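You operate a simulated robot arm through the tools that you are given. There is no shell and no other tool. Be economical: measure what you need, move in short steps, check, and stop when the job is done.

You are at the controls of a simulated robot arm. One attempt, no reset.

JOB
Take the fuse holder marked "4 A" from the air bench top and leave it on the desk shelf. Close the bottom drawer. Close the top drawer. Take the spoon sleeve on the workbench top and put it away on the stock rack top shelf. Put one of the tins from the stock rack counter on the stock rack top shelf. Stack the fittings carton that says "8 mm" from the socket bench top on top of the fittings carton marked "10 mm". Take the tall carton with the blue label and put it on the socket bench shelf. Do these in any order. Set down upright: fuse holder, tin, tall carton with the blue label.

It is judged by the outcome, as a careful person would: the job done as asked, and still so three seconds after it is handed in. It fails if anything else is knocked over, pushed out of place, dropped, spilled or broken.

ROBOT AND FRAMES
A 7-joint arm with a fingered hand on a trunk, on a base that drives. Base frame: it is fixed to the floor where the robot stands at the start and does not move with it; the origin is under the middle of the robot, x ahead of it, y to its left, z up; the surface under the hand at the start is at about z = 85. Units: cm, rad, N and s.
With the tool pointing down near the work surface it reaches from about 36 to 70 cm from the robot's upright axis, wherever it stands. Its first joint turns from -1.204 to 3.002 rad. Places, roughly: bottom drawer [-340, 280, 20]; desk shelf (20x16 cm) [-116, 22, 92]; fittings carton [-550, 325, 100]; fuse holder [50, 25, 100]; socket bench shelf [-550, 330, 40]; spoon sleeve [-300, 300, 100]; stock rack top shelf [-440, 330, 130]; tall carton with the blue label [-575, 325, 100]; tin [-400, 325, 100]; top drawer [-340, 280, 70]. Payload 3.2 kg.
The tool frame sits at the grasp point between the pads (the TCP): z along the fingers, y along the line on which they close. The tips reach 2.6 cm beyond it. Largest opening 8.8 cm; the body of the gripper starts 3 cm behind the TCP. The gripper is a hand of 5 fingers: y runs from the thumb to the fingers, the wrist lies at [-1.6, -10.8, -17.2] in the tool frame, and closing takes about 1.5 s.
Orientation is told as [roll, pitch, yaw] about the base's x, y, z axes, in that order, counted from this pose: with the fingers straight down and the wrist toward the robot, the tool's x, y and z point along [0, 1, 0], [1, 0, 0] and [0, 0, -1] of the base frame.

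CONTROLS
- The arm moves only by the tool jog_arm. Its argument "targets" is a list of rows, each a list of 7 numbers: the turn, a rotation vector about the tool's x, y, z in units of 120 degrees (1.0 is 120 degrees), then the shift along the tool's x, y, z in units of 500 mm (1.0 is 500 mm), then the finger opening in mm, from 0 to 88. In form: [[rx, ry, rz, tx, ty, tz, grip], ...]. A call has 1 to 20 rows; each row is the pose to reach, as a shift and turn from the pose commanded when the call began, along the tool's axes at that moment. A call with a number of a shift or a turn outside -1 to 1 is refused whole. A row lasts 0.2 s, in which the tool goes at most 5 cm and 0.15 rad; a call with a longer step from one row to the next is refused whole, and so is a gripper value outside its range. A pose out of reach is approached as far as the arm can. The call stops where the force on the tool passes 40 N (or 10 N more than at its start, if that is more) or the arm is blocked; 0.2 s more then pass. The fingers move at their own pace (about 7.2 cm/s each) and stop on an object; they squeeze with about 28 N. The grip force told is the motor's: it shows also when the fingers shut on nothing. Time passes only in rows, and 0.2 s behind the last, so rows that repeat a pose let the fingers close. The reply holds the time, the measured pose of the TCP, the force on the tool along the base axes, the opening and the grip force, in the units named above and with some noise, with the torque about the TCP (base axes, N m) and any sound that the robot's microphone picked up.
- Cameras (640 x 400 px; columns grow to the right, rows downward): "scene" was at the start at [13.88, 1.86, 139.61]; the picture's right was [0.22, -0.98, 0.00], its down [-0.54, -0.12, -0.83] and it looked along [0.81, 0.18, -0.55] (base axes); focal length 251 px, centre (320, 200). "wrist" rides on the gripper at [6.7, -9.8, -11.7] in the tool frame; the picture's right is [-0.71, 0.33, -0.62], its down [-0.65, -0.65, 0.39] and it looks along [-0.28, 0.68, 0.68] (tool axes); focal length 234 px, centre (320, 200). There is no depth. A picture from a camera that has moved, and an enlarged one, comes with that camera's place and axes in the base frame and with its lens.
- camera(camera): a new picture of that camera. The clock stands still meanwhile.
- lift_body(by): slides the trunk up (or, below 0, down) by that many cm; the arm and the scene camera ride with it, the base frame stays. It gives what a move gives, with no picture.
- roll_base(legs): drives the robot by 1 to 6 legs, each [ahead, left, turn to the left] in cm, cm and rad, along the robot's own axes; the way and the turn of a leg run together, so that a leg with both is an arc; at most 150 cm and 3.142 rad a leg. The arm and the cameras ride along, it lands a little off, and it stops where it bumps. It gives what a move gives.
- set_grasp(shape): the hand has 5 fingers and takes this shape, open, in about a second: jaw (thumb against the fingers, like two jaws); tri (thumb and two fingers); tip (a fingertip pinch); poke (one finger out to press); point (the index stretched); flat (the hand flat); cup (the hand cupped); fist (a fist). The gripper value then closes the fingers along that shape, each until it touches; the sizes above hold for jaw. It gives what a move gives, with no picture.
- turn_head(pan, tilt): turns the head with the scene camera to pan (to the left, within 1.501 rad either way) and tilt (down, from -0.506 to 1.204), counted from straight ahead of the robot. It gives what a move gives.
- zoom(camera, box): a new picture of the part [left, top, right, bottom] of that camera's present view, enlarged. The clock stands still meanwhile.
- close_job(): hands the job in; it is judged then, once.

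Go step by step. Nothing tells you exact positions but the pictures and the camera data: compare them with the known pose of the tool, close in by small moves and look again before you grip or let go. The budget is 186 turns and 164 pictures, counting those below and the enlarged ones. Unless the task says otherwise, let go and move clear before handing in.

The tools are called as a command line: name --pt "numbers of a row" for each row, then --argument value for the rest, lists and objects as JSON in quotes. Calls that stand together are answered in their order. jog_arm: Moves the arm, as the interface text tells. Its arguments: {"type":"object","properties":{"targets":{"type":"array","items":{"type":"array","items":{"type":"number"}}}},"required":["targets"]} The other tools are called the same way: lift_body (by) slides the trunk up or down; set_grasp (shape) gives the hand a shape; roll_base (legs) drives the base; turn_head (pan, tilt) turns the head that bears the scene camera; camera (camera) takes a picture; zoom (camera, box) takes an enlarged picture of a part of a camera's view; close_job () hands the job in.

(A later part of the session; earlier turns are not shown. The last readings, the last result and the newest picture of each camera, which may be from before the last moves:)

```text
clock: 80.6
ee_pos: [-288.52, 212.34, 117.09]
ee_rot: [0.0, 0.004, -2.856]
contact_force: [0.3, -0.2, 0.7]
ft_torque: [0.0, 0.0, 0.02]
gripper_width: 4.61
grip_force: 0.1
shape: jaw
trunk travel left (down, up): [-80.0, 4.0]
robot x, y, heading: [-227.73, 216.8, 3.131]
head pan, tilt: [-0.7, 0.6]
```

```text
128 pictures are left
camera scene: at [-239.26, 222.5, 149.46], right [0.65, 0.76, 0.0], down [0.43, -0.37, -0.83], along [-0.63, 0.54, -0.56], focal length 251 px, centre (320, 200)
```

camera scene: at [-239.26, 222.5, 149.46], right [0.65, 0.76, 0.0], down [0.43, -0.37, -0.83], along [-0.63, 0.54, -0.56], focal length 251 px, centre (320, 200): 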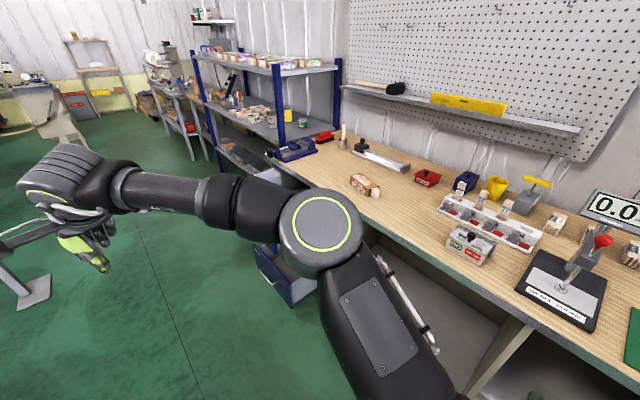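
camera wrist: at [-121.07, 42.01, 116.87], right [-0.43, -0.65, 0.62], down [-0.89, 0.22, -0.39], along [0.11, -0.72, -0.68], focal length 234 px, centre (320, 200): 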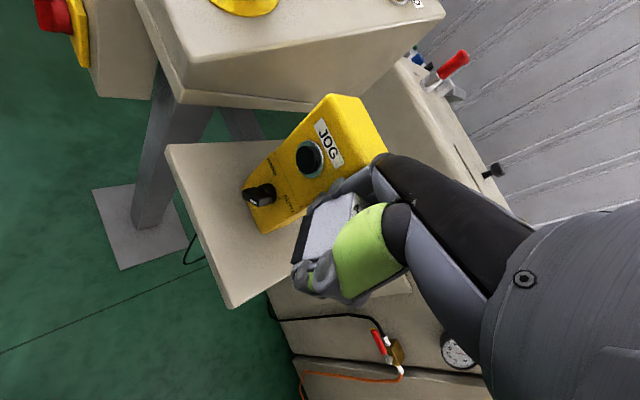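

zoom --camera "scene" --box '[240, 120, 440, 250]'

roll_base --legs '[[0, 0, -1.56]]'

turn_head --pan 0.6 --tilt 0.6

camera --camera "scene"

```text
3.08 times, centred on (340, 185) of scene
camera zoom: at [-239.26, 222.5, 149.46], right [0.65, 0.76, 0.0], down [0.43, -0.37, -0.83], along [-0.63, 0.54, -0.56], focal length 771 px, centre (258, 246)
```

zoom: 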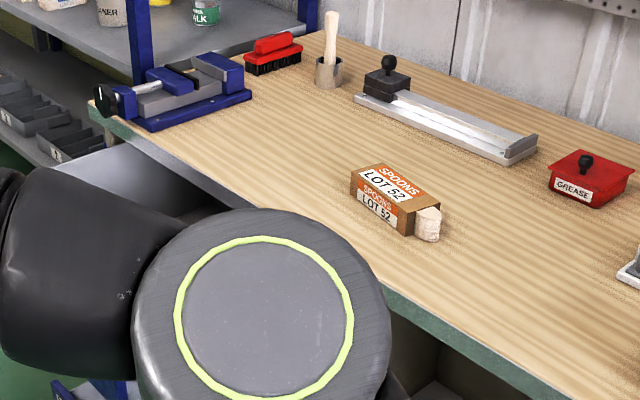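

```text
clock: 84.8
ee_pos: [-233.67, 277.46, 117.2]
ee_rot: [0.0, 0.001, 1.881]
contact_force: [-0.7, 0.0, -0.3]
ft_torque: [0.0, -0.02, 0.03]
gripper_width: 4.63
grip_force: 0.0
shape: jaw
trunk travel left (down, up): [-80.0, 4.0]
robot x, y, heading: [-228.1, 216.64, 1.585]
head pan, tilt: [-0.7, 0.6]
```

```text
clock: 86.3
ee_pos: [-233.64, 277.41, 117.15]
ee_rot: [0.001, 0.0, 1.882]
contact_force: [-0.3, 0.2, 0.1]
ft_torque: [0.0, 0.04, 0.0]
gripper_width: 4.6
grip_force: 0.1
shape: jaw
trunk travel left (down, up): [-80.0, 4.0]
robot x, y, heading: [-228.06, 216.46, 1.586]
head pan, tilt: [0.6, 0.6]
```

```text
126 pictures are left
camera scene: at [-232.72, 228.93, 149.46], right [0.82, 0.58, 0.0], down [0.33, -0.46, -0.83], along [-0.48, 0.67, -0.56], focal length 251 px, centre (320, 200)
```

scene: 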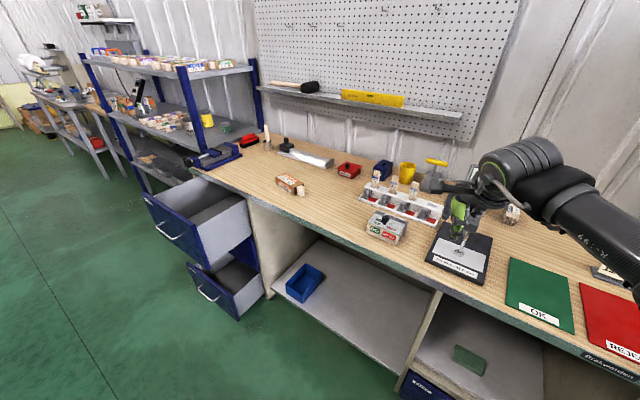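

I see the sleeve "SPOONS LOT 52" at about (-302.5, 303.5), and both left drawers standing open (front about y 262, x -372…-321). I'll move to face the sleeve.

roll_base --legs '[[0, 52, -0.015], [24, 0, 0]]'

turn_head --pan 0.3 --tilt 0.75

camera --camera "scene"

camera --camera "wrist"

```text
clock: 90.7
ee_pos: [-285.35, 300.94, 117.13]
ee_rot: [0.001, 0.002, 1.866]
contact_force: [-0.7, 1.3, -0.7]
ft_torque: [0.0, 0.02, -0.02]
gripper_width: 4.59
grip_force: 0.0
shape: jaw
trunk travel left (down, up): [-80.0, 4.0]
robot x, y, heading: [-280.5, 240.37, 1.573]
head pan, tilt: [0.6, 0.6]
```

```text
clock: 91.5
ee_pos: [-285.35, 301.09, 117.16]
ee_rot: [-0.001, 0.0, 1.866]
contact_force: [0.1, 0.8, 0.3]
ft_torque: [0.01, -0.02, -0.01]
gripper_width: 4.63
grip_force: 0.0
shape: jaw
trunk travel left (down, up): [-80.0, 4.0]
robot x, y, heading: [-280.31, 240.12, 1.57]
head pan, tilt: [0.3, 0.75]
```

```text
125 pictures are left
camera scene: at [-282.54, 253.13, 148.18], right [0.95, 0.3, 0.0], down [0.2, -0.65, -0.73], along [-0.22, 0.7, -0.68], focal length 251 px, centre (320, 200)
```

scene: 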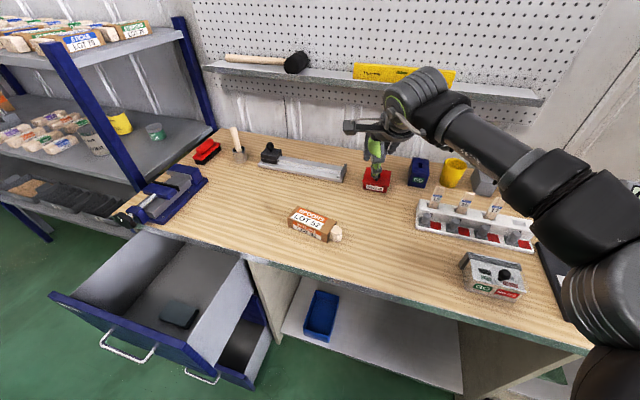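

```text
124 pictures are left
camera wrist: at [-288.76, 289.66, 128.73], right [0.58, 0.52, 0.62], down [0.81, -0.44, -0.39], along [0.07, 0.73, -0.68], focal length 234 px, centre (320, 200)
```

wrist: 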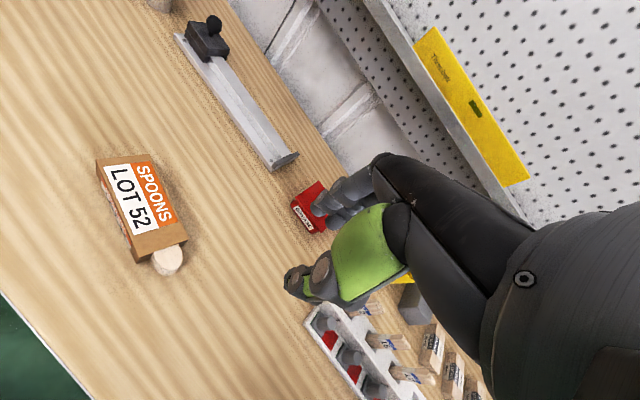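

The sleeve is about 12×5.3 cm, centred near (-299, 299), top near z 96, with spoons poking out at its right end. I'm moving over it with the hand turned to grip across its width.

jog_arm --pt "0 0 0.06 0.07 0.01 0 88" --pt "0 0 0.12 0.14 0.02 0.03 88" --pt "0 0 0.18 0.21 0.03 0.08 88" --pt "0 0 0.24 0.274 0.044 0.13 88" --pt "0 0 0.256 0.274 0.044 0.18 88"

camera --camera "wrist"

zoom --camera "scene" --box '[250, 140, 390, 260]'

```text
clock: 92.7
ee_pos: [-298.92, 299.33, 108.06]
ee_rot: [0.003, 0.001, 1.329]
contact_force: [0.3, 0.4, 0.0]
ft_torque: [-0.02, 0.01, 0.01]
gripper_width: 8.82
grip_force: 0.0
shape: jaw
out of reach, approached as far as the arm can: row 4
trunk travel left (down, up): [-80.0, 4.0]
robot x, y, heading: [-280.25, 240.16, 1.569]
head pan, tilt: [0.3, 0.75]
```

```text
123 pictures are left
camera wrist: at [-307.54, 291.29, 119.66], right [0.77, 0.15, 0.62], down [0.47, -0.79, -0.39], along [0.43, 0.59, -0.68], focal length 234 px, centre (320, 200)
```

wrist: 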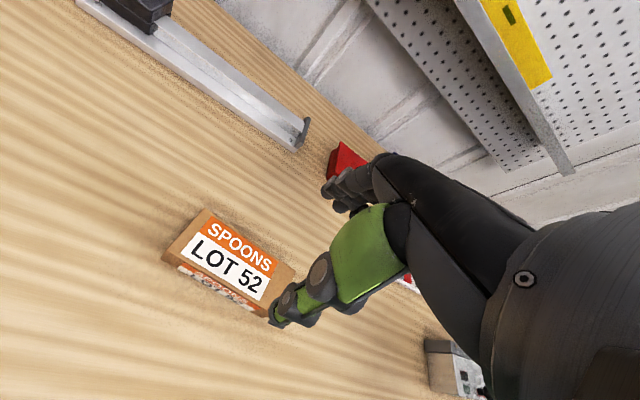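

```text
3.33 times, centred on (320, 200) of scene
camera zoom: at [-282.33, 253.27, 148.17], right [0.96, 0.3, 0.0], down [0.2, -0.65, -0.73], along [-0.22, 0.7, -0.68], focal length 835 px, centre (320, 200)
```

zoom: 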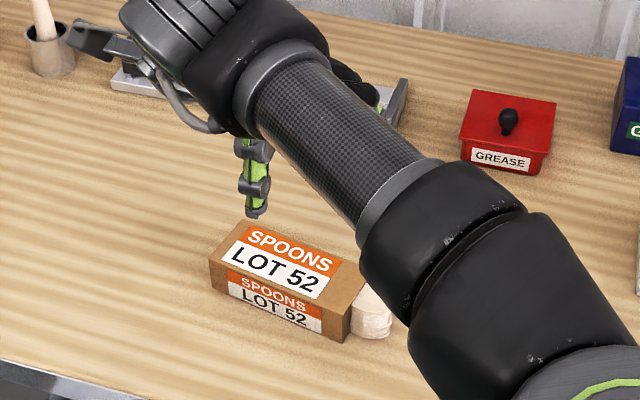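

The sleeve's top is at z 95, the bench at 90.5 and the centre near (-299.3, 299.9). I'm descending around it and gripping.

jog_arm --pt "0 0 -0.01 0 0.012 0.06 88" --pt "0 0 -0.015 0 0.012 0.13 88" --pt "0 0 -0.02 0 0.012 0.2 88" --pt "0 0 -0.02 0 0.012 0.25 88" --pt "0 0 -0.02 0 0.012 0.284 88"

camera --camera "wrist"

```text
clock: 93.9
ee_pos: [-298.96, 299.68, 93.96]
ee_rot: [0.0, 0.003, 1.373]
contact_force: [0.1, 0.4, 0.3]
ft_torque: [-0.01, 0.02, 0.01]
gripper_width: 8.79
grip_force: 0.1
shape: jaw
trunk travel left (down, up): [-80.0, 4.0]
robot x, y, heading: [-280.15, 240.51, 1.572]
head pan, tilt: [0.3, 0.75]
```

```text
121 pictures are left
camera wrist: at [-307.28, 291.34, 105.48], right [0.76, 0.19, 0.62], down [0.51, -0.77, -0.39], along [0.41, 0.61, -0.68], focal length 234 px, centre (320, 200)
```

wrist: 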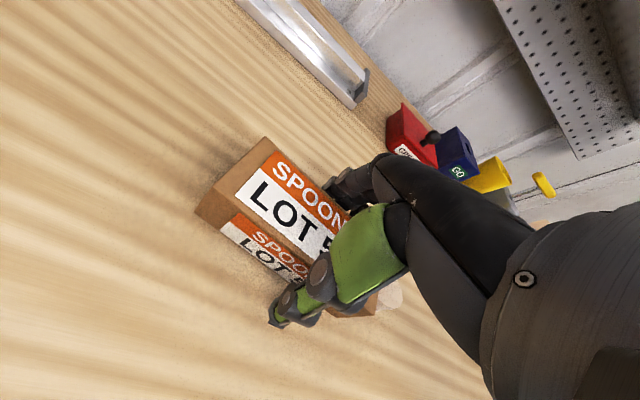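

It's positioned across the sleeve, so I'm closing and lifting a little.

jog_arm --pt "0 0 0 0 0 0 30" --pt "0 0 0 0 0 0 30" --pt "0 0 0 0 0 0 30" --pt "0 0 0 0 0 0 30" --pt "0 0 0 0 0 0 30" --pt "0 0 0 0 0 0 30" --pt "0 0 0 0 0 -0.03 30" --pt "0 0 0 0 0 -0.07 30" --pt "0 0 0 0 0 -0.13 30" --pt "0 0 0 0 0 -0.2 30"

camera --camera "wrist"

camera --camera "scene"

```text
clock: 96.1
ee_pos: [-298.83, 299.55, 104.2]
ee_rot: [-0.001, 0.003, 1.375]
contact_force: [-0.2, -0.4, -1.0]
ft_torque: [0.03, -0.02, -0.02]
gripper_width: 5.37
grip_force: 27.7
shape: jaw
trunk travel left (down, up): [-80.0, 4.0]
robot x, y, heading: [-280.09, 240.08, 1.569]
head pan, tilt: [0.3, 0.75]
```

```text
120 pictures are left
camera wrist: at [-307.21, 291.24, 115.65], right [0.76, 0.19, 0.62], down [0.51, -0.77, -0.39], along [0.41, 0.61, -0.68], focal length 234 px, centre (320, 200)
```

wrist: 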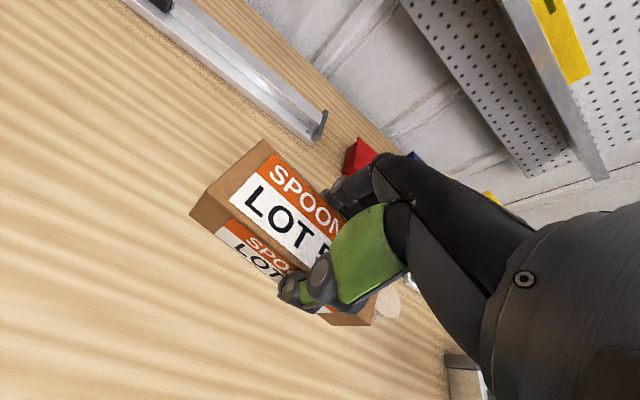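

```text
119 pictures are left
camera scene: at [-282.51, 253.07, 148.17], right [0.95, 0.3, 0.0], down [0.2, -0.65, -0.73], along [-0.22, 0.7, -0.68], focal length 251 px, centre (320, 200)
```

scene: 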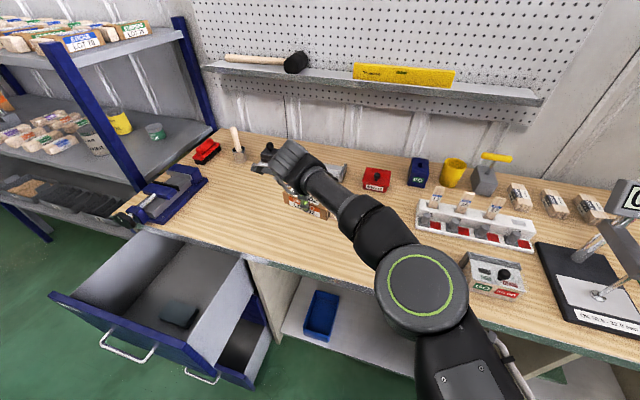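

The sleeve is held level. I'm raising it, backing off and sliding left to view the stock rack.

jog_arm --pt "0 0 0 0 0 -0.08 30" --pt "0 0 0 0 0 -0.16 30" --pt "0 0 0 0 0 -0.24 30" --pt "0 0 0 0 0 -0.3 30"

roll_base --legs '[[-38, 0, 0], [0, 130, 0]]'

turn_head --pan 0.2 --tilt 0.4

camera --camera "scene"

```text
clock: 97.1
ee_pos: [-297.31, 298.8, 116.77]
ee_rot: [0.0, 0.002, 1.374]
contact_force: [-0.6, 0.1, -0.2]
ft_torque: [0.0, 0.01, 0.02]
gripper_width: 5.36
grip_force: 27.9
shape: jaw
out of reach, approached as far as the arm can: row 2, 3, 4
trunk travel left (down, up): [-80.0, 4.0]
robot x, y, heading: [-280.05, 240.51, 1.572]
head pan, tilt: [0.3, 0.75]
```

```text
clock: 105.6
ee_pos: [-426.28, 260.3, 116.72]
ee_rot: [0.0, 0.0, 1.377]
contact_force: [-0.6, -0.2, -0.7]
ft_torque: [-0.02, -0.03, -0.01]
gripper_width: 5.38
grip_force: 28.7
shape: jaw
trunk travel left (down, up): [-80.0, 4.0]
robot x, y, heading: [-408.95, 201.78, 1.578]
head pan, tilt: [0.3, 0.75]
```

```text
clock: 106.4
ee_pos: [-426.39, 260.32, 116.66]
ee_rot: [-0.001, 0.003, 1.378]
contact_force: [0.0, -0.4, -0.5]
ft_torque: [0.0, 0.01, -0.01]
gripper_width: 5.38
grip_force: 27.6
shape: jaw
trunk travel left (down, up): [-80.0, 4.0]
robot x, y, heading: [-409.03, 201.15, 1.58]
head pan, tilt: [0.201, 0.4]
```

```text
118 pictures are left
camera scene: at [-410.68, 215.74, 151.27], right [0.98, 0.21, 0.0], down [0.08, -0.38, -0.92], along [-0.19, 0.9, -0.39], focal length 251 px, centre (320, 200)
```

scene: 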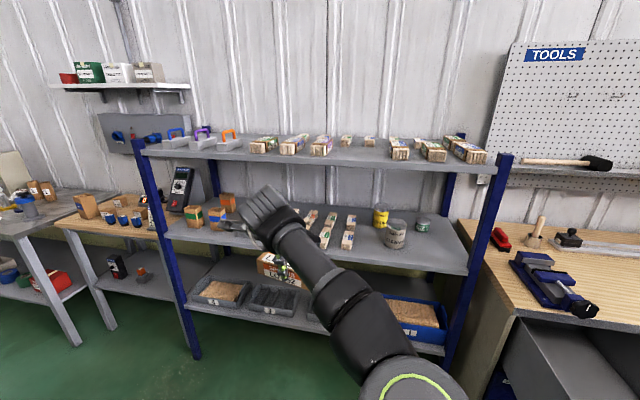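

I see the rack: the top shelf has three trays on the left, sleeve groups in the middle and on the right, and free gaps; tins sit on the counter (yellow, grey, green). I'm zooming in on both levels.

zoom --camera "scene" --box '[150, 115, 330, 215]'

zoom --camera "scene" --box '[310, 115, 510, 255]'

```text
3.56 times, centred on (240, 165) of scene
camera zoom: at [-410.68, 215.74, 151.27], right [0.98, 0.21, 0.0], down [0.08, -0.38, -0.92], along [-0.19, 0.9, -0.39], focal length 891 px, centre (604, 324)
```

zoom: 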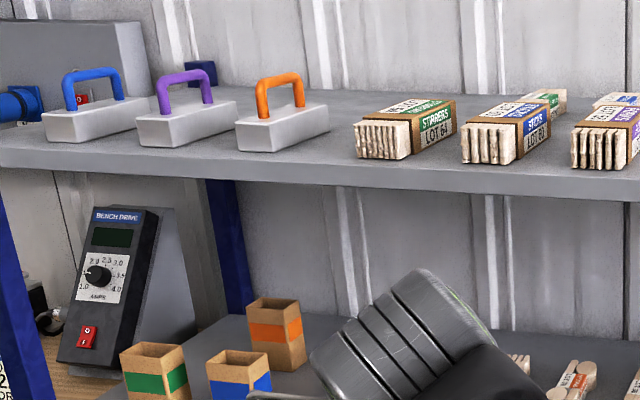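

```text
2.86 times, centred on (410, 185) of scene
camera zoom: at [-410.68, 215.74, 151.27], right [0.98, 0.21, 0.0], down [0.08, -0.38, -0.92], along [-0.19, 0.9, -0.39], focal length 716 px, centre (63, 243)
```

zoom: 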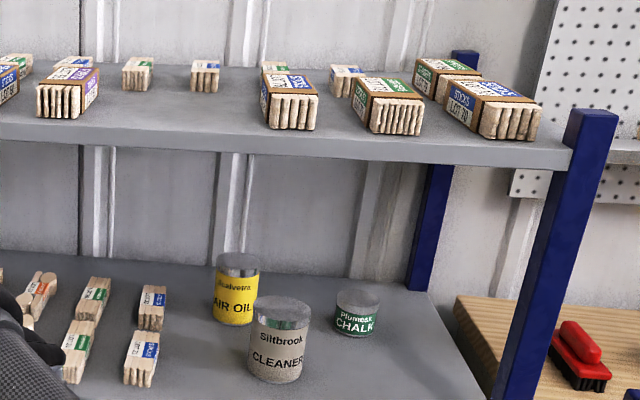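

The best free spot on the top shelf is the gap at x ≈ -423…-406, y ≈ 294…315. First I need to check how high the hand can go: trunk up and the hand pulled closer and raised.

lift_body --by 4

jog_arm --pt "0 0 0 0 -0.06 -0.03 30" --pt "0 0 0 0 -0.12 -0.07 30" --pt "0 0 0 0 -0.18 -0.12 30" --pt "0 0 0 0 -0.24 -0.18 30" --pt "0 0 0 0 -0.28 -0.24 30" --pt "0 0 0 0 -0.3 -0.3 30" --pt "0 0 0 0 -0.32 -0.36 30"

```text
clock: 107.2
ee_pos: [-426.33, 260.22, 120.67]
ee_rot: [0.0, 0.003, 1.379]
contact_force: [0.0, 0.0, -0.5]
ft_torque: [-0.04, 0.03, 0.01]
gripper_width: 5.38
grip_force: 27.8
shape: jaw
trunk travel left (down, up): [-84.0, 0.0]
robot x, y, heading: [-408.91, 201.78, 1.576]
head pan, tilt: [0.201, 0.4]
```

```text
clock: 109.0
ee_pos: [-425.45, 245.9, 139.36]
ee_rot: [0.059, 0.028, 1.32]
contact_force: [-0.7, 0.3, -0.7]
ft_torque: [-0.04, 0.0, 0.02]
gripper_width: 5.34
grip_force: 27.7
shape: jaw
out of reach, approached as far as the arm can: row 7
trunk travel left (down, up): [-84.0, 0.0]
robot x, y, heading: [-408.57, 201.9, 1.574]
head pan, tilt: [0.201, 0.4]
stopped in row 7: the arm was blocked; the commanded pose is now the measured one
```

At about 47 cm radius the hand gets to z ≈ 137, which is enough. I'll test, here in the open, the extra yaw needed to lay the sleeve lengthwise into the gap, and level the hand.

jog_arm --pt "-0.013 -0.028 0.05 0 0 0.03 30" --pt "-0.013 -0.028 0.1 0 0 0.03 30" --pt "-0.013 -0.028 0.15 0 0 0.03 30" --pt "-0.013 -0.028 0.2 0 0 0.03 30" --pt "-0.013 -0.028 0.23 0 0 0.03 30"

camera --camera "wrist"

```text
clock: 110.4
ee_pos: [-418.93, 247.46, 137.78]
ee_rot: [0.069, 0.073, 0.801]
contact_force: [0.2, 0.0, -0.4]
ft_torque: [0.0, 0.01, -0.02]
gripper_width: 5.35
grip_force: 28.0
shape: jaw
out of reach, approached as far as the arm can: row 2, 3, 4, 5
trunk travel left (down, up): [-84.0, 0.0]
robot x, y, heading: [-409.07, 201.7, 1.578]
head pan, tilt: [0.201, 0.4]
stopped in row 5: the arm was blocked; the commanded pose is now the measured one
```

```text
115 pictures are left
camera wrist: at [-429.25, 245.08, 150.45], right [0.8, -0.25, 0.55], down [-0.03, -0.92, -0.38], along [0.6, 0.29, -0.74], focal length 234 px, centre (320, 200)
```

wrist: 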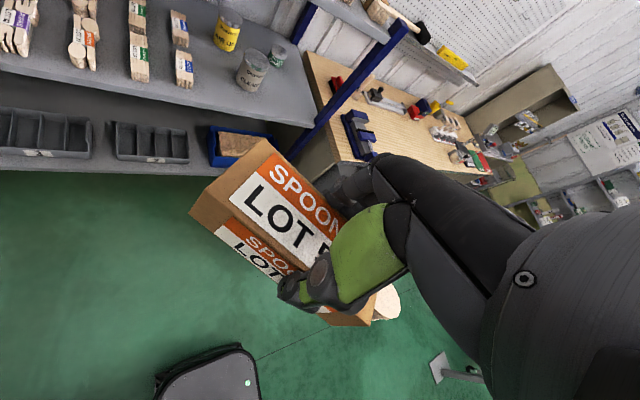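

jog_arm --pt "0 0 0 0 0 0.03 30" --pt "-0.015 -0.015 0 0 -0.01 0.06 30" --pt "-0.035 -0.033 0 0 -0.02 0.06 30" --pt "-0.035 -0.033 0 0 -0.02 0.06 30"

```text
clock: 111.4
ee_pos: [-420.12, 246.88, 134.78]
ee_rot: [-0.004, -0.004, 0.803]
contact_force: [-0.3, -0.2, -1.2]
ft_torque: [-0.01, -0.05, 0.01]
gripper_width: 5.37
grip_force: 27.7
shape: jaw
trunk travel left (down, up): [-84.0, 0.0]
robot x, y, heading: [-408.86, 202.19, 1.574]
head pan, tilt: [0.201, 0.4]
```

Level and reachable at z 134.8 with that yaw. I'm turning and driving to stand in front of the gap, short of the shelf, for a measured look.

roll_base --legs '[[0, 0, -0.674], [6, 40.8, 0]]'

turn_head --pan 0.6 --tilt 0.3

camera --camera "scene"

camera --camera "wrist"

```text
clock: 115.8
ee_pos: [-417.49, 273.72, 134.69]
ee_rot: [-0.005, -0.003, 0.124]
contact_force: [-0.1, -0.2, -0.5]
ft_torque: [-0.02, 0.01, -0.02]
gripper_width: 5.38
grip_force: 27.8
shape: jaw
trunk travel left (down, up): [-84.0, 0.0]
robot x, y, heading: [-436.77, 231.43, 0.901]
head pan, tilt: [0.201, 0.4]
```

```text
clock: 116.7
ee_pos: [-417.36, 273.69, 134.71]
ee_rot: [-0.002, -0.003, 0.123]
contact_force: [-0.1, 0.1, -0.3]
ft_torque: [-0.01, 0.0, -0.02]
gripper_width: 5.37
grip_force: 28.6
shape: jaw
trunk travel left (down, up): [-84.0, 0.0]
robot x, y, heading: [-436.82, 232.09, 0.897]
head pan, tilt: [0.6, 0.3]
```

```text
114 pictures are left
camera scene: at [-432.88, 244.79, 156.21], right [1.0, -0.07, 0.0], down [-0.02, -0.3, -0.96], along [0.07, 0.95, -0.3], focal length 251 px, centre (320, 200)
```

scene: 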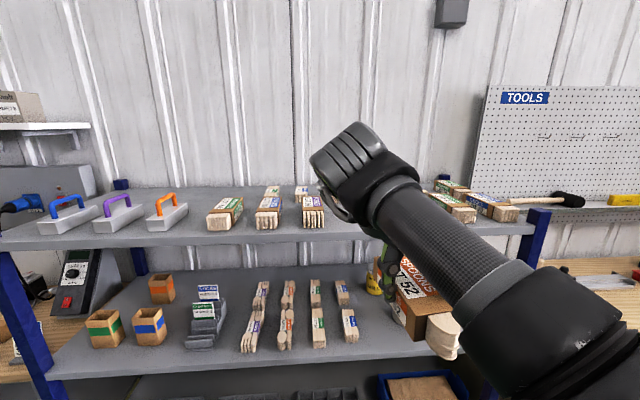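

```text
113 pictures are left
camera wrist: at [-427.86, 279.05, 146.22], right [0.41, -0.66, 0.63], down [-0.57, -0.73, -0.39], along [0.71, -0.2, -0.67], focal length 234 px, centre (320, 200)
```

wrist: 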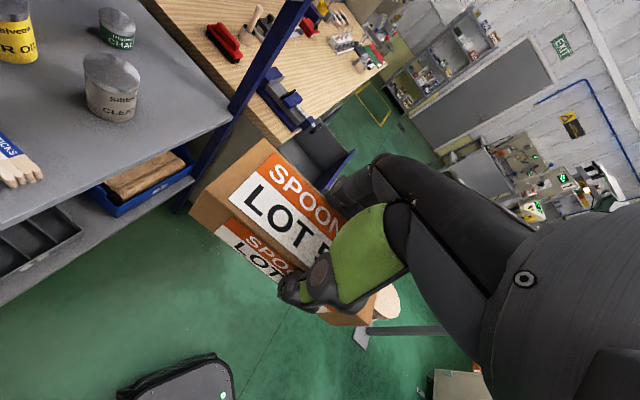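

zoom --camera "scene" --box '[180, 160, 340, 260]'

zoom --camera "scene" --box '[400, 160, 560, 260]'

```text
4.00 times, centred on (260, 210) of scene
camera zoom: at [-432.88, 244.79, 156.21], right [1.0, -0.07, 0.0], down [-0.02, -0.3, -0.96], along [0.07, 0.95, -0.3], focal length 1002 px, centre (560, 160)
```

zoom: 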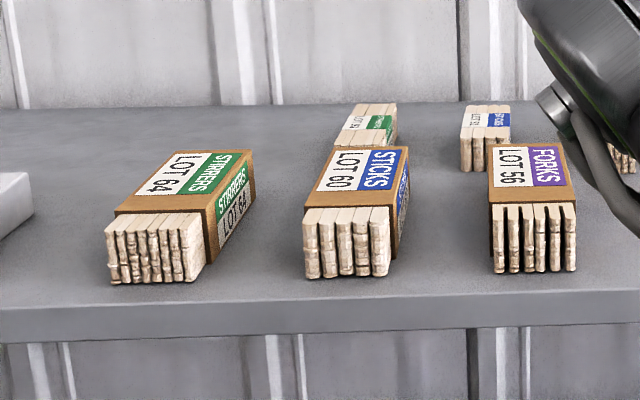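

```text
4.00 times, centred on (480, 210) of scene
camera zoom: at [-432.88, 244.79, 156.21], right [1.0, -0.07, 0.0], down [-0.02, -0.3, -0.96], along [0.07, 0.95, -0.3], focal length 1002 px, centre (-320, 160)
```

zoom: 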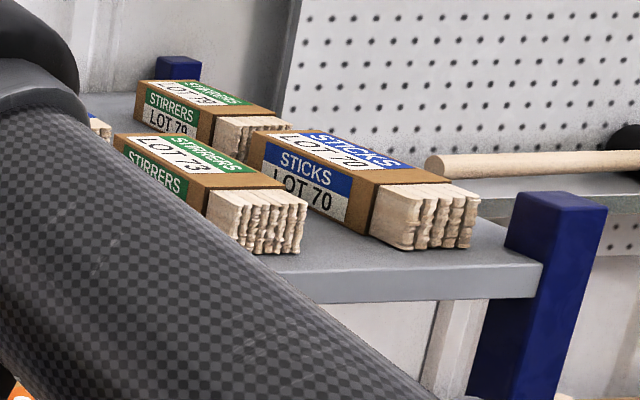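

The gap is x ≈ -427…-404 and the shelf front is y ≈ 300 at z ≈ 130.5. I'm raising the hand slightly for clearance before driving in.

jog_arm --pt "0 0 0 0 0 -0.015 30" --pt "0 0 0 0 0 -0.028 30" --pt "0 0 0 0 0 -0.028 30"

roll_base --legs '[[13, 12.5, 0]]'

camera --camera "wrist"

camera --camera "scene"

```text
clock: 117.7
ee_pos: [-415.28, 272.95, 137.81]
ee_rot: [0.041, 0.03, 0.091]
contact_force: [0.0, 0.3, -0.3]
ft_torque: [0.01, 0.0, -0.01]
gripper_width: 5.34
grip_force: 27.8
shape: jaw
trunk travel left (down, up): [-84.0, 0.0]
robot x, y, heading: [-436.86, 231.51, 0.904]
head pan, tilt: [0.6, 0.3]
stopped in row 3: the arm was blocked; the commanded pose is now the measured one
```

```text
clock: 119.2
ee_pos: [-417.1, 290.87, 137.86]
ee_rot: [0.041, 0.03, 0.091]
contact_force: [-0.6, 0.3, -1.2]
ft_torque: [-0.01, -0.02, 0.01]
gripper_width: 5.34
grip_force: 27.6
shape: jaw
trunk travel left (down, up): [-84.0, 0.0]
robot x, y, heading: [-438.62, 249.56, 0.898]
head pan, tilt: [0.6, 0.3]
```

```text
110 pictures are left
camera wrist: at [-426.94, 296.04, 149.95], right [0.41, -0.7, 0.59], down [-0.6, -0.69, -0.4], along [0.68, -0.19, -0.71], focal length 234 px, centre (320, 200)
```

wrist: 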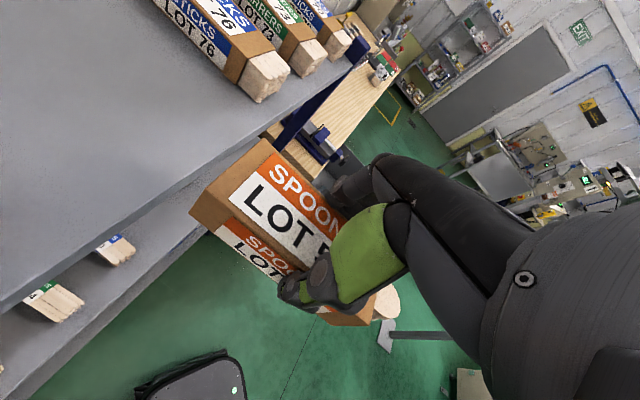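

```text
109 pictures are left
camera scene: at [-434.68, 262.65, 156.22], right [1.0, -0.07, 0.0], down [-0.02, -0.29, -0.96], along [0.07, 0.95, -0.29], focal length 251 px, centre (320, 200)
```

scene: 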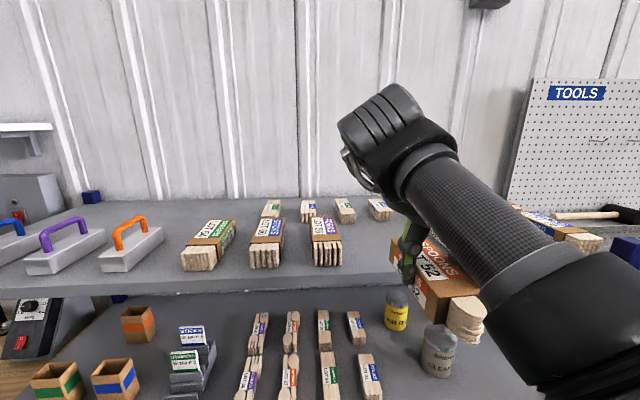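

The path is clear and the sleeve is about 3.5 cm above shelf height. I'm driving in over the gap.

roll_base --legs '[[13.3, 14.3, 0]]'

camera --camera "wrist"

camera --camera "scene"

```text
clock: 120.8
ee_pos: [-420.03, 310.27, 137.85]
ee_rot: [0.039, 0.028, 0.092]
contact_force: [0.0, 0.1, -0.2]
ft_torque: [0.02, -0.03, 0.01]
gripper_width: 5.32
grip_force: 27.8
shape: jaw
trunk travel left (down, up): [-84.0, 0.0]
robot x, y, heading: [-441.63, 269.15, 0.899]
head pan, tilt: [0.6, 0.3]
```

```text
108 pictures are left
camera wrist: at [-429.79, 315.37, 149.98], right [0.41, -0.7, 0.58], down [-0.61, -0.69, -0.4], along [0.68, -0.19, -0.71], focal length 234 px, centre (320, 200)
```

wrist: 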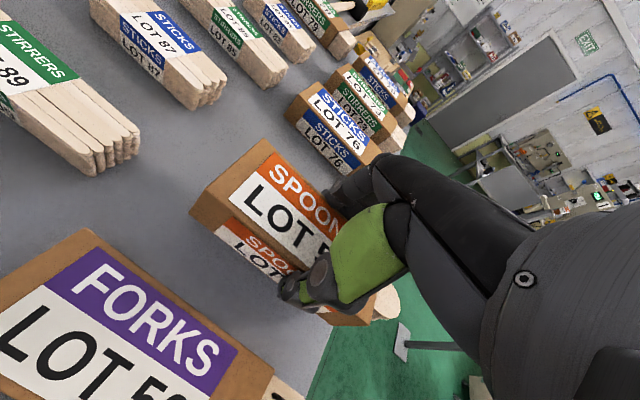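

```text
107 pictures are left
camera scene: at [-437.61, 282.0, 156.22], right [1.0, -0.07, 0.0], down [-0.02, -0.29, -0.96], along [0.07, 0.95, -0.29], focal length 251 px, centre (320, 200)
```

scene: 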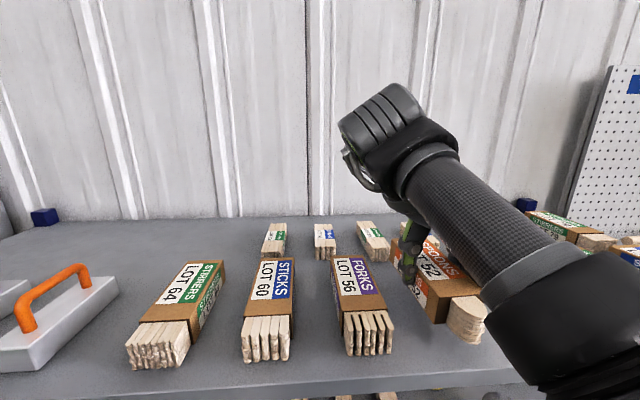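

The sleeve hovers in the gap beside FORKS. I'm levelling it and lowering to just above the shelf.

jog_arm --pt "-0.004 -0.006 0 0 0 0.015 30" --pt "-0.009 -0.012 0 0 0 0.035 30" --pt "-0.0134 -0.0186 0 0 0 0.055 30" --pt "-0.0134 -0.0186 0 0 0 0.062 30"

jog_arm --pt "0 0 0 0 0 0.004 30" --pt "0 0 0 0 0 0.008 30" --pt "0 0 0 0 0 0.012 30"

camera --camera "scene"

```text
clock: 121.8
ee_pos: [-420.18, 310.44, 134.75]
ee_rot: [0.001, 0.002, 0.088]
contact_force: [0.9, -0.2, -1.1]
ft_torque: [0.0, -0.02, -0.02]
gripper_width: 5.37
grip_force: 27.7
shape: jaw
trunk travel left (down, up): [-84.0, 0.0]
robot x, y, heading: [-441.38, 268.98, 0.898]
head pan, tilt: [0.6, 0.3]
```

```text
clock: 122.6
ee_pos: [-420.13, 310.45, 134.2]
ee_rot: [0.002, 0.002, 0.091]
contact_force: [-0.4, 0.0, -0.2]
ft_torque: [0.0, 0.01, 0.0]
gripper_width: 5.36
grip_force: 28.1
shape: jaw
trunk travel left (down, up): [-84.0, 0.0]
robot x, y, heading: [-441.69, 269.08, 0.899]
head pan, tilt: [0.6, 0.3]
```

```text
106 pictures are left
camera scene: at [-437.61, 282.13, 156.21], right [1.0, -0.07, 0.0], down [-0.02, -0.3, -0.96], along [0.07, 0.95, -0.3], focal length 251 px, centre (320, 200)
```

scene: 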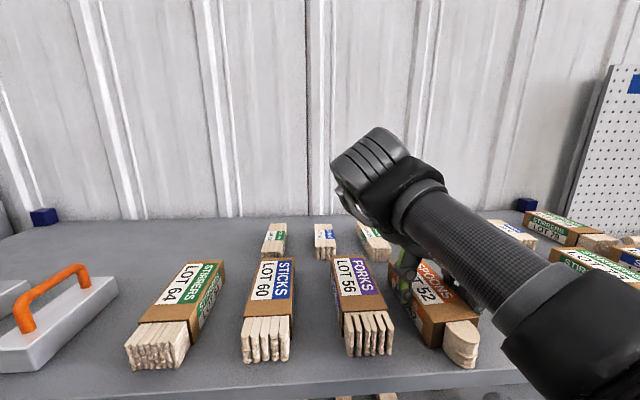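

No contact yet. I'm lowering further in fine steps until touch.

jog_arm --pt "0 0 0 0 0 0.004 30" --pt "0 0 0 0 0 0.008 30" --pt "0 0 0 0 0 0.012 30"

jog_arm --pt "0 0 0 0 0 0.003 30" --pt "0 0 0 0 0 0.006 30"

```text
clock: 123.4
ee_pos: [-420.04, 310.37, 133.82]
ee_rot: [0.007, 0.0, 0.087]
contact_force: [1.7, 3.2, 19.8]
ft_torque: [-0.12, 0.58, 0.07]
gripper_width: 5.4
grip_force: 27.7
shape: jaw
trunk travel left (down, up): [-84.0, 0.0]
robot x, y, heading: [-441.6, 268.99, 0.896]
head pan, tilt: [0.6, 0.3]
```

```text
clock: 124.0
ee_pos: [-419.99, 310.39, 133.77]
ee_rot: [0.016, 0.0, 0.085]
contact_force: [-0.5, 2.0, 16.6]
ft_torque: [-0.09, 0.62, 0.1]
gripper_width: 5.44
grip_force: 28.1
shape: jaw
trunk travel left (down, up): [-84.0, 0.0]
robot x, y, heading: [-441.57, 268.77, 0.898]
head pan, tilt: [0.6, 0.3]
stopped in row 2: the force on the tool passed its limit at 41 N (the readings are from after the stop); the commanded pose is now the measured one
```

It's resting on the shelf. I'm opening moderately and then rising.

jog_arm --pt "0 0 0 0 0 -0.002 60" --pt "0 0 0 0 0 -0.002 66" --pt "0 0 0 0 0 -0.002 66" --pt "0 0 0 0 0 -0.002 66"

camera --camera "wrist"

```text
clock: 125.0
ee_pos: [-419.89, 310.41, 133.7]
ee_rot: [0.008, -0.001, 0.087]
contact_force: [0.4, -0.6, -0.8]
ft_torque: [-0.01, 0.0, 0.03]
gripper_width: 6.55
grip_force: 0.1
shape: jaw
trunk travel left (down, up): [-84.0, 0.0]
robot x, y, heading: [-441.36, 268.97, 0.897]
head pan, tilt: [0.6, 0.3]
```

```text
105 pictures are left
camera wrist: at [-430.15, 316.0, 145.25], right [0.39, -0.68, 0.62], down [-0.59, -0.7, -0.4], along [0.7, -0.21, -0.68], focal length 234 px, centre (320, 200)
```

wrist: 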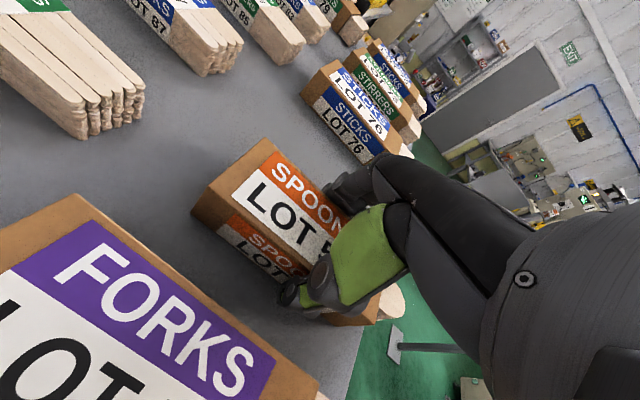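

The fingers are free of the sleeve. I'm rising as far as possible, opening a bit more, then backing straight out along the sleeve.

jog_arm --pt "0 0 0 0 0 -0.02 72" --pt "0 0 0 0 0 -0.04 76" --pt "0 0 0 0 0 -0.06 76" --pt "0 0 0 0 0 -0.068 76"

camera --camera "wrist"

```text
clock: 126.0
ee_pos: [-419.69, 310.31, 137.31]
ee_rot: [0.018, 0.002, 0.084]
contact_force: [0.5, -0.1, -0.3]
ft_torque: [-0.02, 0.02, -0.02]
gripper_width: 7.57
grip_force: 0.1
shape: jaw
trunk travel left (down, up): [-84.0, 0.0]
robot x, y, heading: [-441.36, 268.76, 0.9]
head pan, tilt: [0.6, 0.3]
```

```text
104 pictures are left
camera wrist: at [-429.79, 315.74, 149.05], right [0.39, -0.69, 0.61], down [-0.6, -0.7, -0.4], along [0.7, -0.21, -0.68], focal length 234 px, centre (320, 200)
```

wrist: 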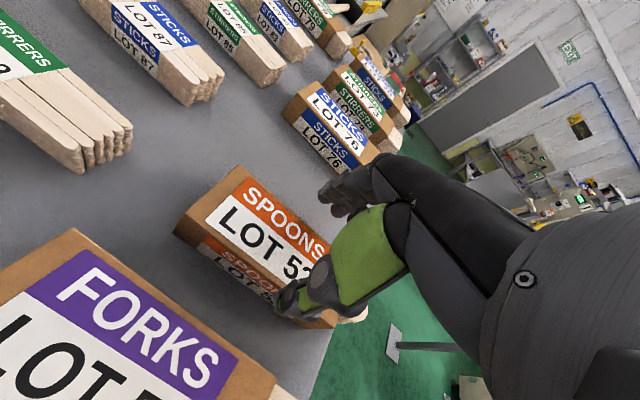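

The sleeve stays put and the fingers are almost above it. I'm backing out along its axis.

roll_base --legs '[[-18.1, -17.2, 0], [-15, -12, 0]]'

camera --camera "scene"

```text
clock: 129.0
ee_pos: [-417.48, 266.37, 137.38]
ee_rot: [0.014, 0.003, 0.084]
contact_force: [-0.2, -0.2, -0.8]
ft_torque: [-0.01, 0.01, 0.05]
gripper_width: 7.58
grip_force: 0.0
shape: jaw
trunk travel left (down, up): [-84.0, 0.0]
robot x, y, heading: [-439.7, 224.87, 0.899]
head pan, tilt: [0.6, 0.3]
```

```text
103 pictures are left
camera scene: at [-435.46, 238.21, 156.2], right [1.0, -0.07, 0.0], down [-0.02, -0.3, -0.95], along [0.07, 0.95, -0.3], focal length 251 px, centre (320, 200)
```

scene: 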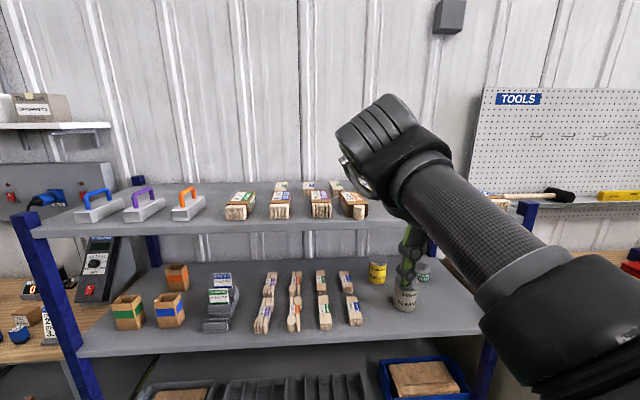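

The spoon sleeve is put away. Next is a tin: I'm turning to face the rack squarely, lowering the trunk and looking at the tins on the counter.

roll_base --legs '[[0, 0, 0.671], [0, -52, 0]]'

lift_body --by -25

jog_arm --pt "0 0 -0.065 0 0 0 88" --pt "0 0 -0.13 0 0 0 88" --pt "0 0 -0.195 0 0 0 88" --pt "0 0 -0.26 0 0 0 88" --pt "0 0 -0.325 0 0 0 88" --pt "0 0 -0.39 0 0 0 88"

turn_head --pan 0.1 --tilt 0.4

camera --camera "scene"

camera --camera "wrist"

```text
clock: 133.8
ee_pos: [-396.12, 271.13, 137.26]
ee_rot: [0.014, 0.005, 0.757]
contact_force: [-0.6, -0.4, 0.0]
ft_torque: [0.02, 0.0, 0.0]
gripper_width: 7.56
grip_force: 0.0
shape: jaw
trunk travel left (down, up): [-84.0, 0.0]
robot x, y, heading: [-387.46, 225.18, 1.575]
head pan, tilt: [0.6, 0.3]
```

```text
clock: 136.4
ee_pos: [-395.93, 271.03, 112.29]
ee_rot: [0.015, 0.005, 0.755]
contact_force: [-0.3, 0.0, 0.4]
ft_torque: [-0.03, 0.02, -0.01]
gripper_width: 7.6
grip_force: 0.0
shape: jaw
trunk travel left (down, up): [-59.0, 25.0]
robot x, y, heading: [-387.55, 225.7, 1.571]
head pan, tilt: [0.6, 0.3]
```

```text
clock: 137.8
ee_pos: [-395.98, 271.15, 112.33]
ee_rot: [0.014, -0.01, 1.576]
contact_force: [0.4, 0.2, -0.8]
ft_torque: [0.0, 0.01, 0.02]
gripper_width: 8.77
grip_force: 0.2
shape: jaw
trunk travel left (down, up): [-59.0, 25.0]
robot x, y, heading: [-387.17, 225.28, 1.58]
head pan, tilt: [0.6, 0.3]
```

```text
clock: 138.8
ee_pos: [-396.04, 271.09, 112.32]
ee_rot: [0.014, -0.01, 1.572]
contact_force: [0.3, 0.2, -0.1]
ft_torque: [0.0, -0.03, -0.03]
gripper_width: 8.77
grip_force: 0.1
shape: jaw
trunk travel left (down, up): [-59.0, 25.0]
robot x, y, heading: [-387.25, 224.8, 1.579]
head pan, tilt: [0.099, 0.4]
```

```text
102 pictures are left
camera scene: at [-388.12, 239.27, 130.28], right [0.99, 0.1, 0.0], down [0.04, -0.39, -0.92], along [-0.09, 0.92, -0.39], focal length 251 px, centre (320, 200)
```

scene: 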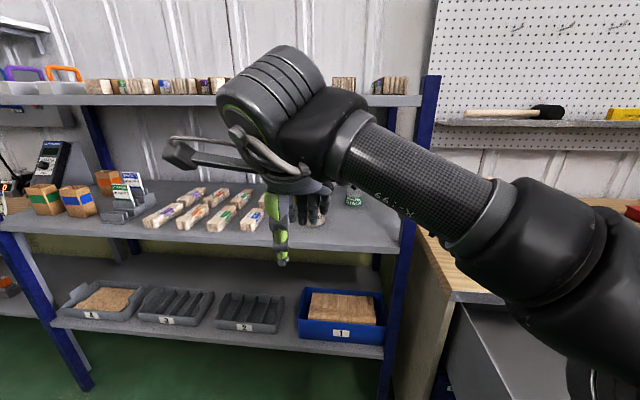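

```text
101 pictures are left
camera wrist: at [-402.37, 261.12, 123.84], right [0.72, 0.33, 0.62], down [0.64, -0.65, -0.4], along [0.27, 0.69, -0.68], focal length 234 px, centre (320, 200)
```

wrist: 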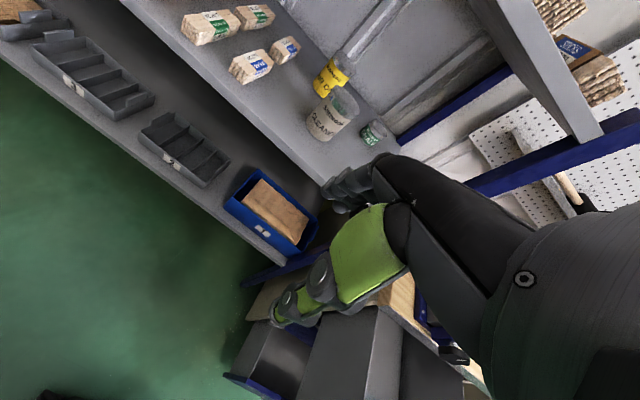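

zoom --camera "wrist" --box '[280, 30, 420, 170]'

turn_head --pan -0.4 --tilt 0.4

camera --camera "scene"

```text
2.86 times, centred on (350, 100) of wrist
camera zoom: at [-402.37, 261.12, 123.84], right [0.72, 0.33, 0.62], down [0.64, -0.65, -0.4], along [0.27, 0.69, -0.68], focal length 669 px, centre (234, 486)
```

zoom: 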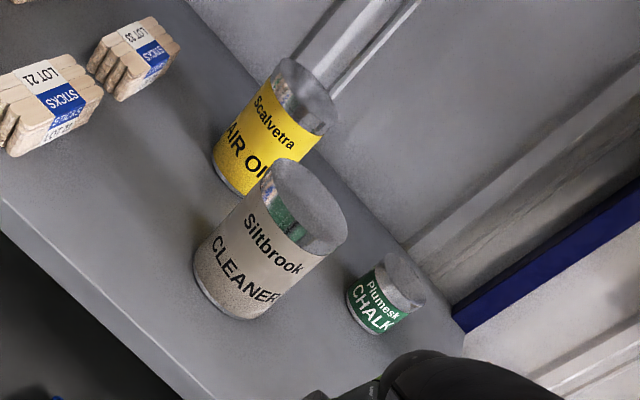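

```text
clock: 139.7
ee_pos: [-395.95, 271.11, 112.26]
ee_rot: [0.014, -0.01, 1.573]
contact_force: [-0.1, -0.1, -0.9]
ft_torque: [0.0, 0.01, 0.01]
gripper_width: 8.77
grip_force: 0.1
shape: jaw
trunk travel left (down, up): [-59.0, 25.0]
robot x, y, heading: [-387.67, 225.43, 1.573]
head pan, tilt: [-0.4, 0.4]
```

```text
99 pictures are left
camera scene: at [-383.59, 238.6, 130.28], right [0.92, -0.39, 0.0], down [-0.15, -0.36, -0.92], along [0.36, 0.85, -0.39], focal length 251 px, centre (320, 200)
```

scene: 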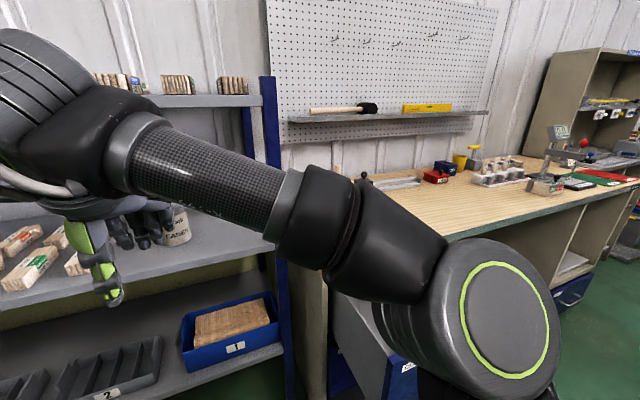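

The CHALK tin looks graspable (about 7 cm wide, at around (-381, 337)), but the open drawers block where I'd stand. So I'll close the drawers first: moving in front of them and lowering.

roll_base --legs '[[-32, 0, 0], [0, -48, 0]]'

lift_body --by -32

set_grasp --shape "fist"

turn_head --pan 0.1 --tilt 0.6

camera --camera "scene"

camera --camera "wrist"

```text
clock: 144.3
ee_pos: [-347.5, 239.39, 112.16]
ee_rot: [0.014, -0.009, 1.576]
contact_force: [-0.2, 0.6, 0.7]
ft_torque: [0.02, 0.03, 0.0]
gripper_width: 8.82
grip_force: 0.0
shape: jaw
trunk travel left (down, up): [-59.0, 25.0]
robot x, y, heading: [-338.76, 193.37, 1.581]
head pan, tilt: [-0.4, 0.4]
```

```text
clock: 147.5
ee_pos: [-347.7, 239.25, 80.36]
ee_rot: [0.013, -0.008, 1.579]
contact_force: [0.4, -0.3, 1.0]
ft_torque: [0.01, 0.05, -0.03]
gripper_width: 8.77
grip_force: 0.2
shape: jaw
trunk travel left (down, up): [-27.0, 57.0]
robot x, y, heading: [-338.65, 193.32, 1.575]
head pan, tilt: [-0.4, 0.4]
```

```text
clock: 148.4
ee_pos: [-347.7, 239.28, 80.32]
ee_rot: [0.014, -0.009, 1.576]
contact_force: [0.5, -0.6, -0.4]
ft_torque: [0.01, -0.03, 0.01]
gripper_width: 0.02
grip_force: 0.0
shape: fist
trunk travel left (down, up): [-27.0, 57.0]
robot x, y, heading: [-338.83, 193.35, 1.576]
head pan, tilt: [-0.4, 0.4]
```

```text
clock: 149.3
ee_pos: [-347.68, 239.2, 80.39]
ee_rot: [0.015, -0.009, 1.579]
contact_force: [0.1, -0.3, -0.3]
ft_torque: [0.01, -0.03, -0.01]
gripper_width: 0.0
grip_force: 0.1
shape: fist
trunk travel left (down, up): [-27.0, 57.0]
robot x, y, heading: [-338.65, 193.68, 1.58]
head pan, tilt: [0.099, 0.6]
```

```text
98 pictures are left
camera scene: at [-339.59, 207.04, 96.46], right [0.99, 0.11, 0.0], down [0.06, -0.56, -0.83], along [-0.09, 0.82, -0.56], focal length 251 px, centre (320, 200)
```

scene: 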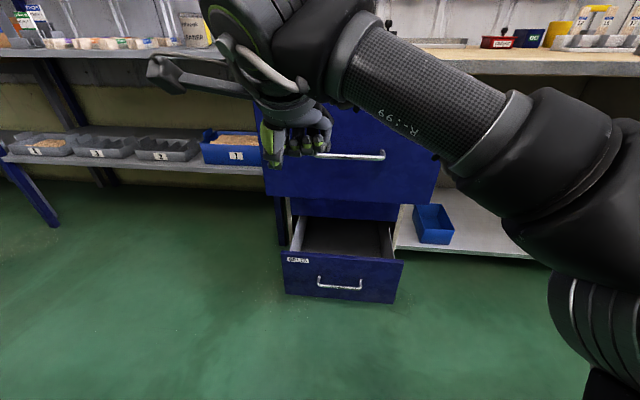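

```text
97 pictures are left
camera wrist: at [-353.99, 229.24, 91.83], right [0.71, 0.33, 0.62], down [0.65, -0.65, -0.4], along [0.27, 0.69, -0.68], focal length 234 px, centre (320, 200)
```

wrist: 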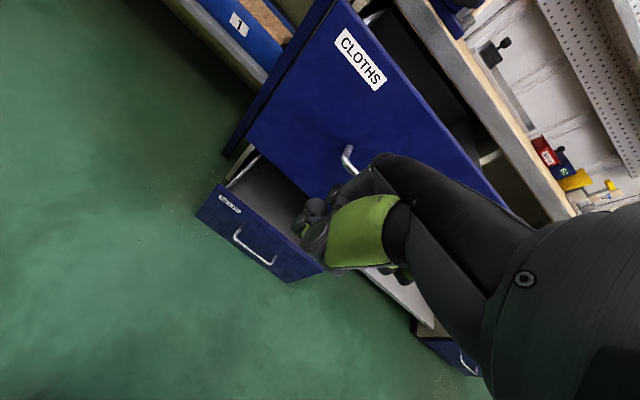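

The top drawer's front spans x -360…-316 with its handle near (-338, 259, 73); the bottom drawer is below it. I'm centring the fist on the top drawer, a bit retracted, then moving closer.

lift_body --by -12

jog_arm --pt "0 0 0 -0.06 -0.04 0 0" --pt "0 0 0 -0.12 -0.08 0 0" --pt "0 0 0 -0.18 -0.12 0 0" --pt "0 0 0 -0.18 -0.15 0 0"

camera --camera "wrist"

camera --camera "scene"

```text
clock: 150.8
ee_pos: [-347.64, 239.2, 68.35]
ee_rot: [0.015, -0.01, 1.578]
contact_force: [-0.3, -0.8, -0.2]
ft_torque: [-0.05, 0.02, -0.01]
gripper_width: 0.01
grip_force: 0.0
shape: fist
trunk travel left (down, up): [-15.0, 69.0]
robot x, y, heading: [-338.55, 193.0, 1.574]
head pan, tilt: [0.099, 0.6]
```

```text
clock: 151.8
ee_pos: [-338.58, 231.81, 68.16]
ee_rot: [0.015, -0.008, 1.58]
contact_force: [1.1, -0.9, 0.4]
ft_torque: [-0.01, -0.02, -0.01]
gripper_width: 0.0
grip_force: 0.0
shape: fist
trunk travel left (down, up): [-15.0, 69.0]
robot x, y, heading: [-338.66, 193.2, 1.578]
head pan, tilt: [0.099, 0.6]
```

```text
96 pictures are left
camera wrist: at [-344.89, 221.79, 79.65], right [0.71, 0.33, 0.62], down [0.65, -0.65, -0.4], along [0.26, 0.69, -0.68], focal length 234 px, centre (320, 200)
```

wrist: 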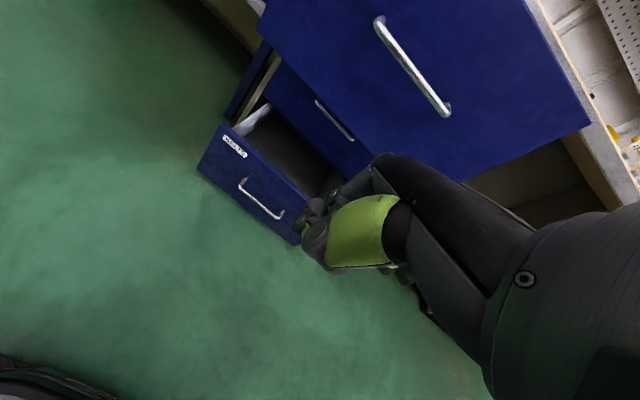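

```text
95 pictures are left
camera scene: at [-339.59, 207.04, 84.46], right [0.99, 0.11, 0.0], down [0.06, -0.56, -0.83], along [-0.09, 0.82, -0.56], focal length 251 px, centre (320, 200)
```

scene: 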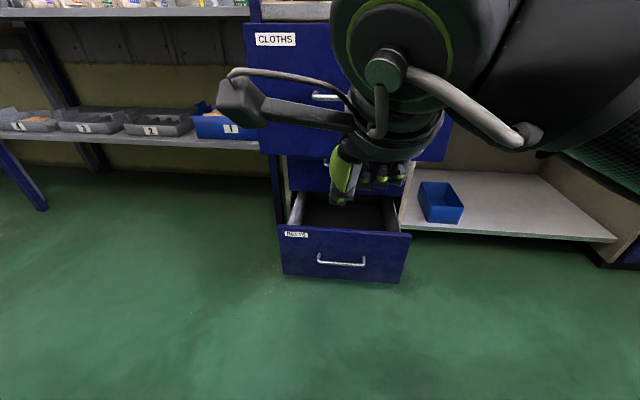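

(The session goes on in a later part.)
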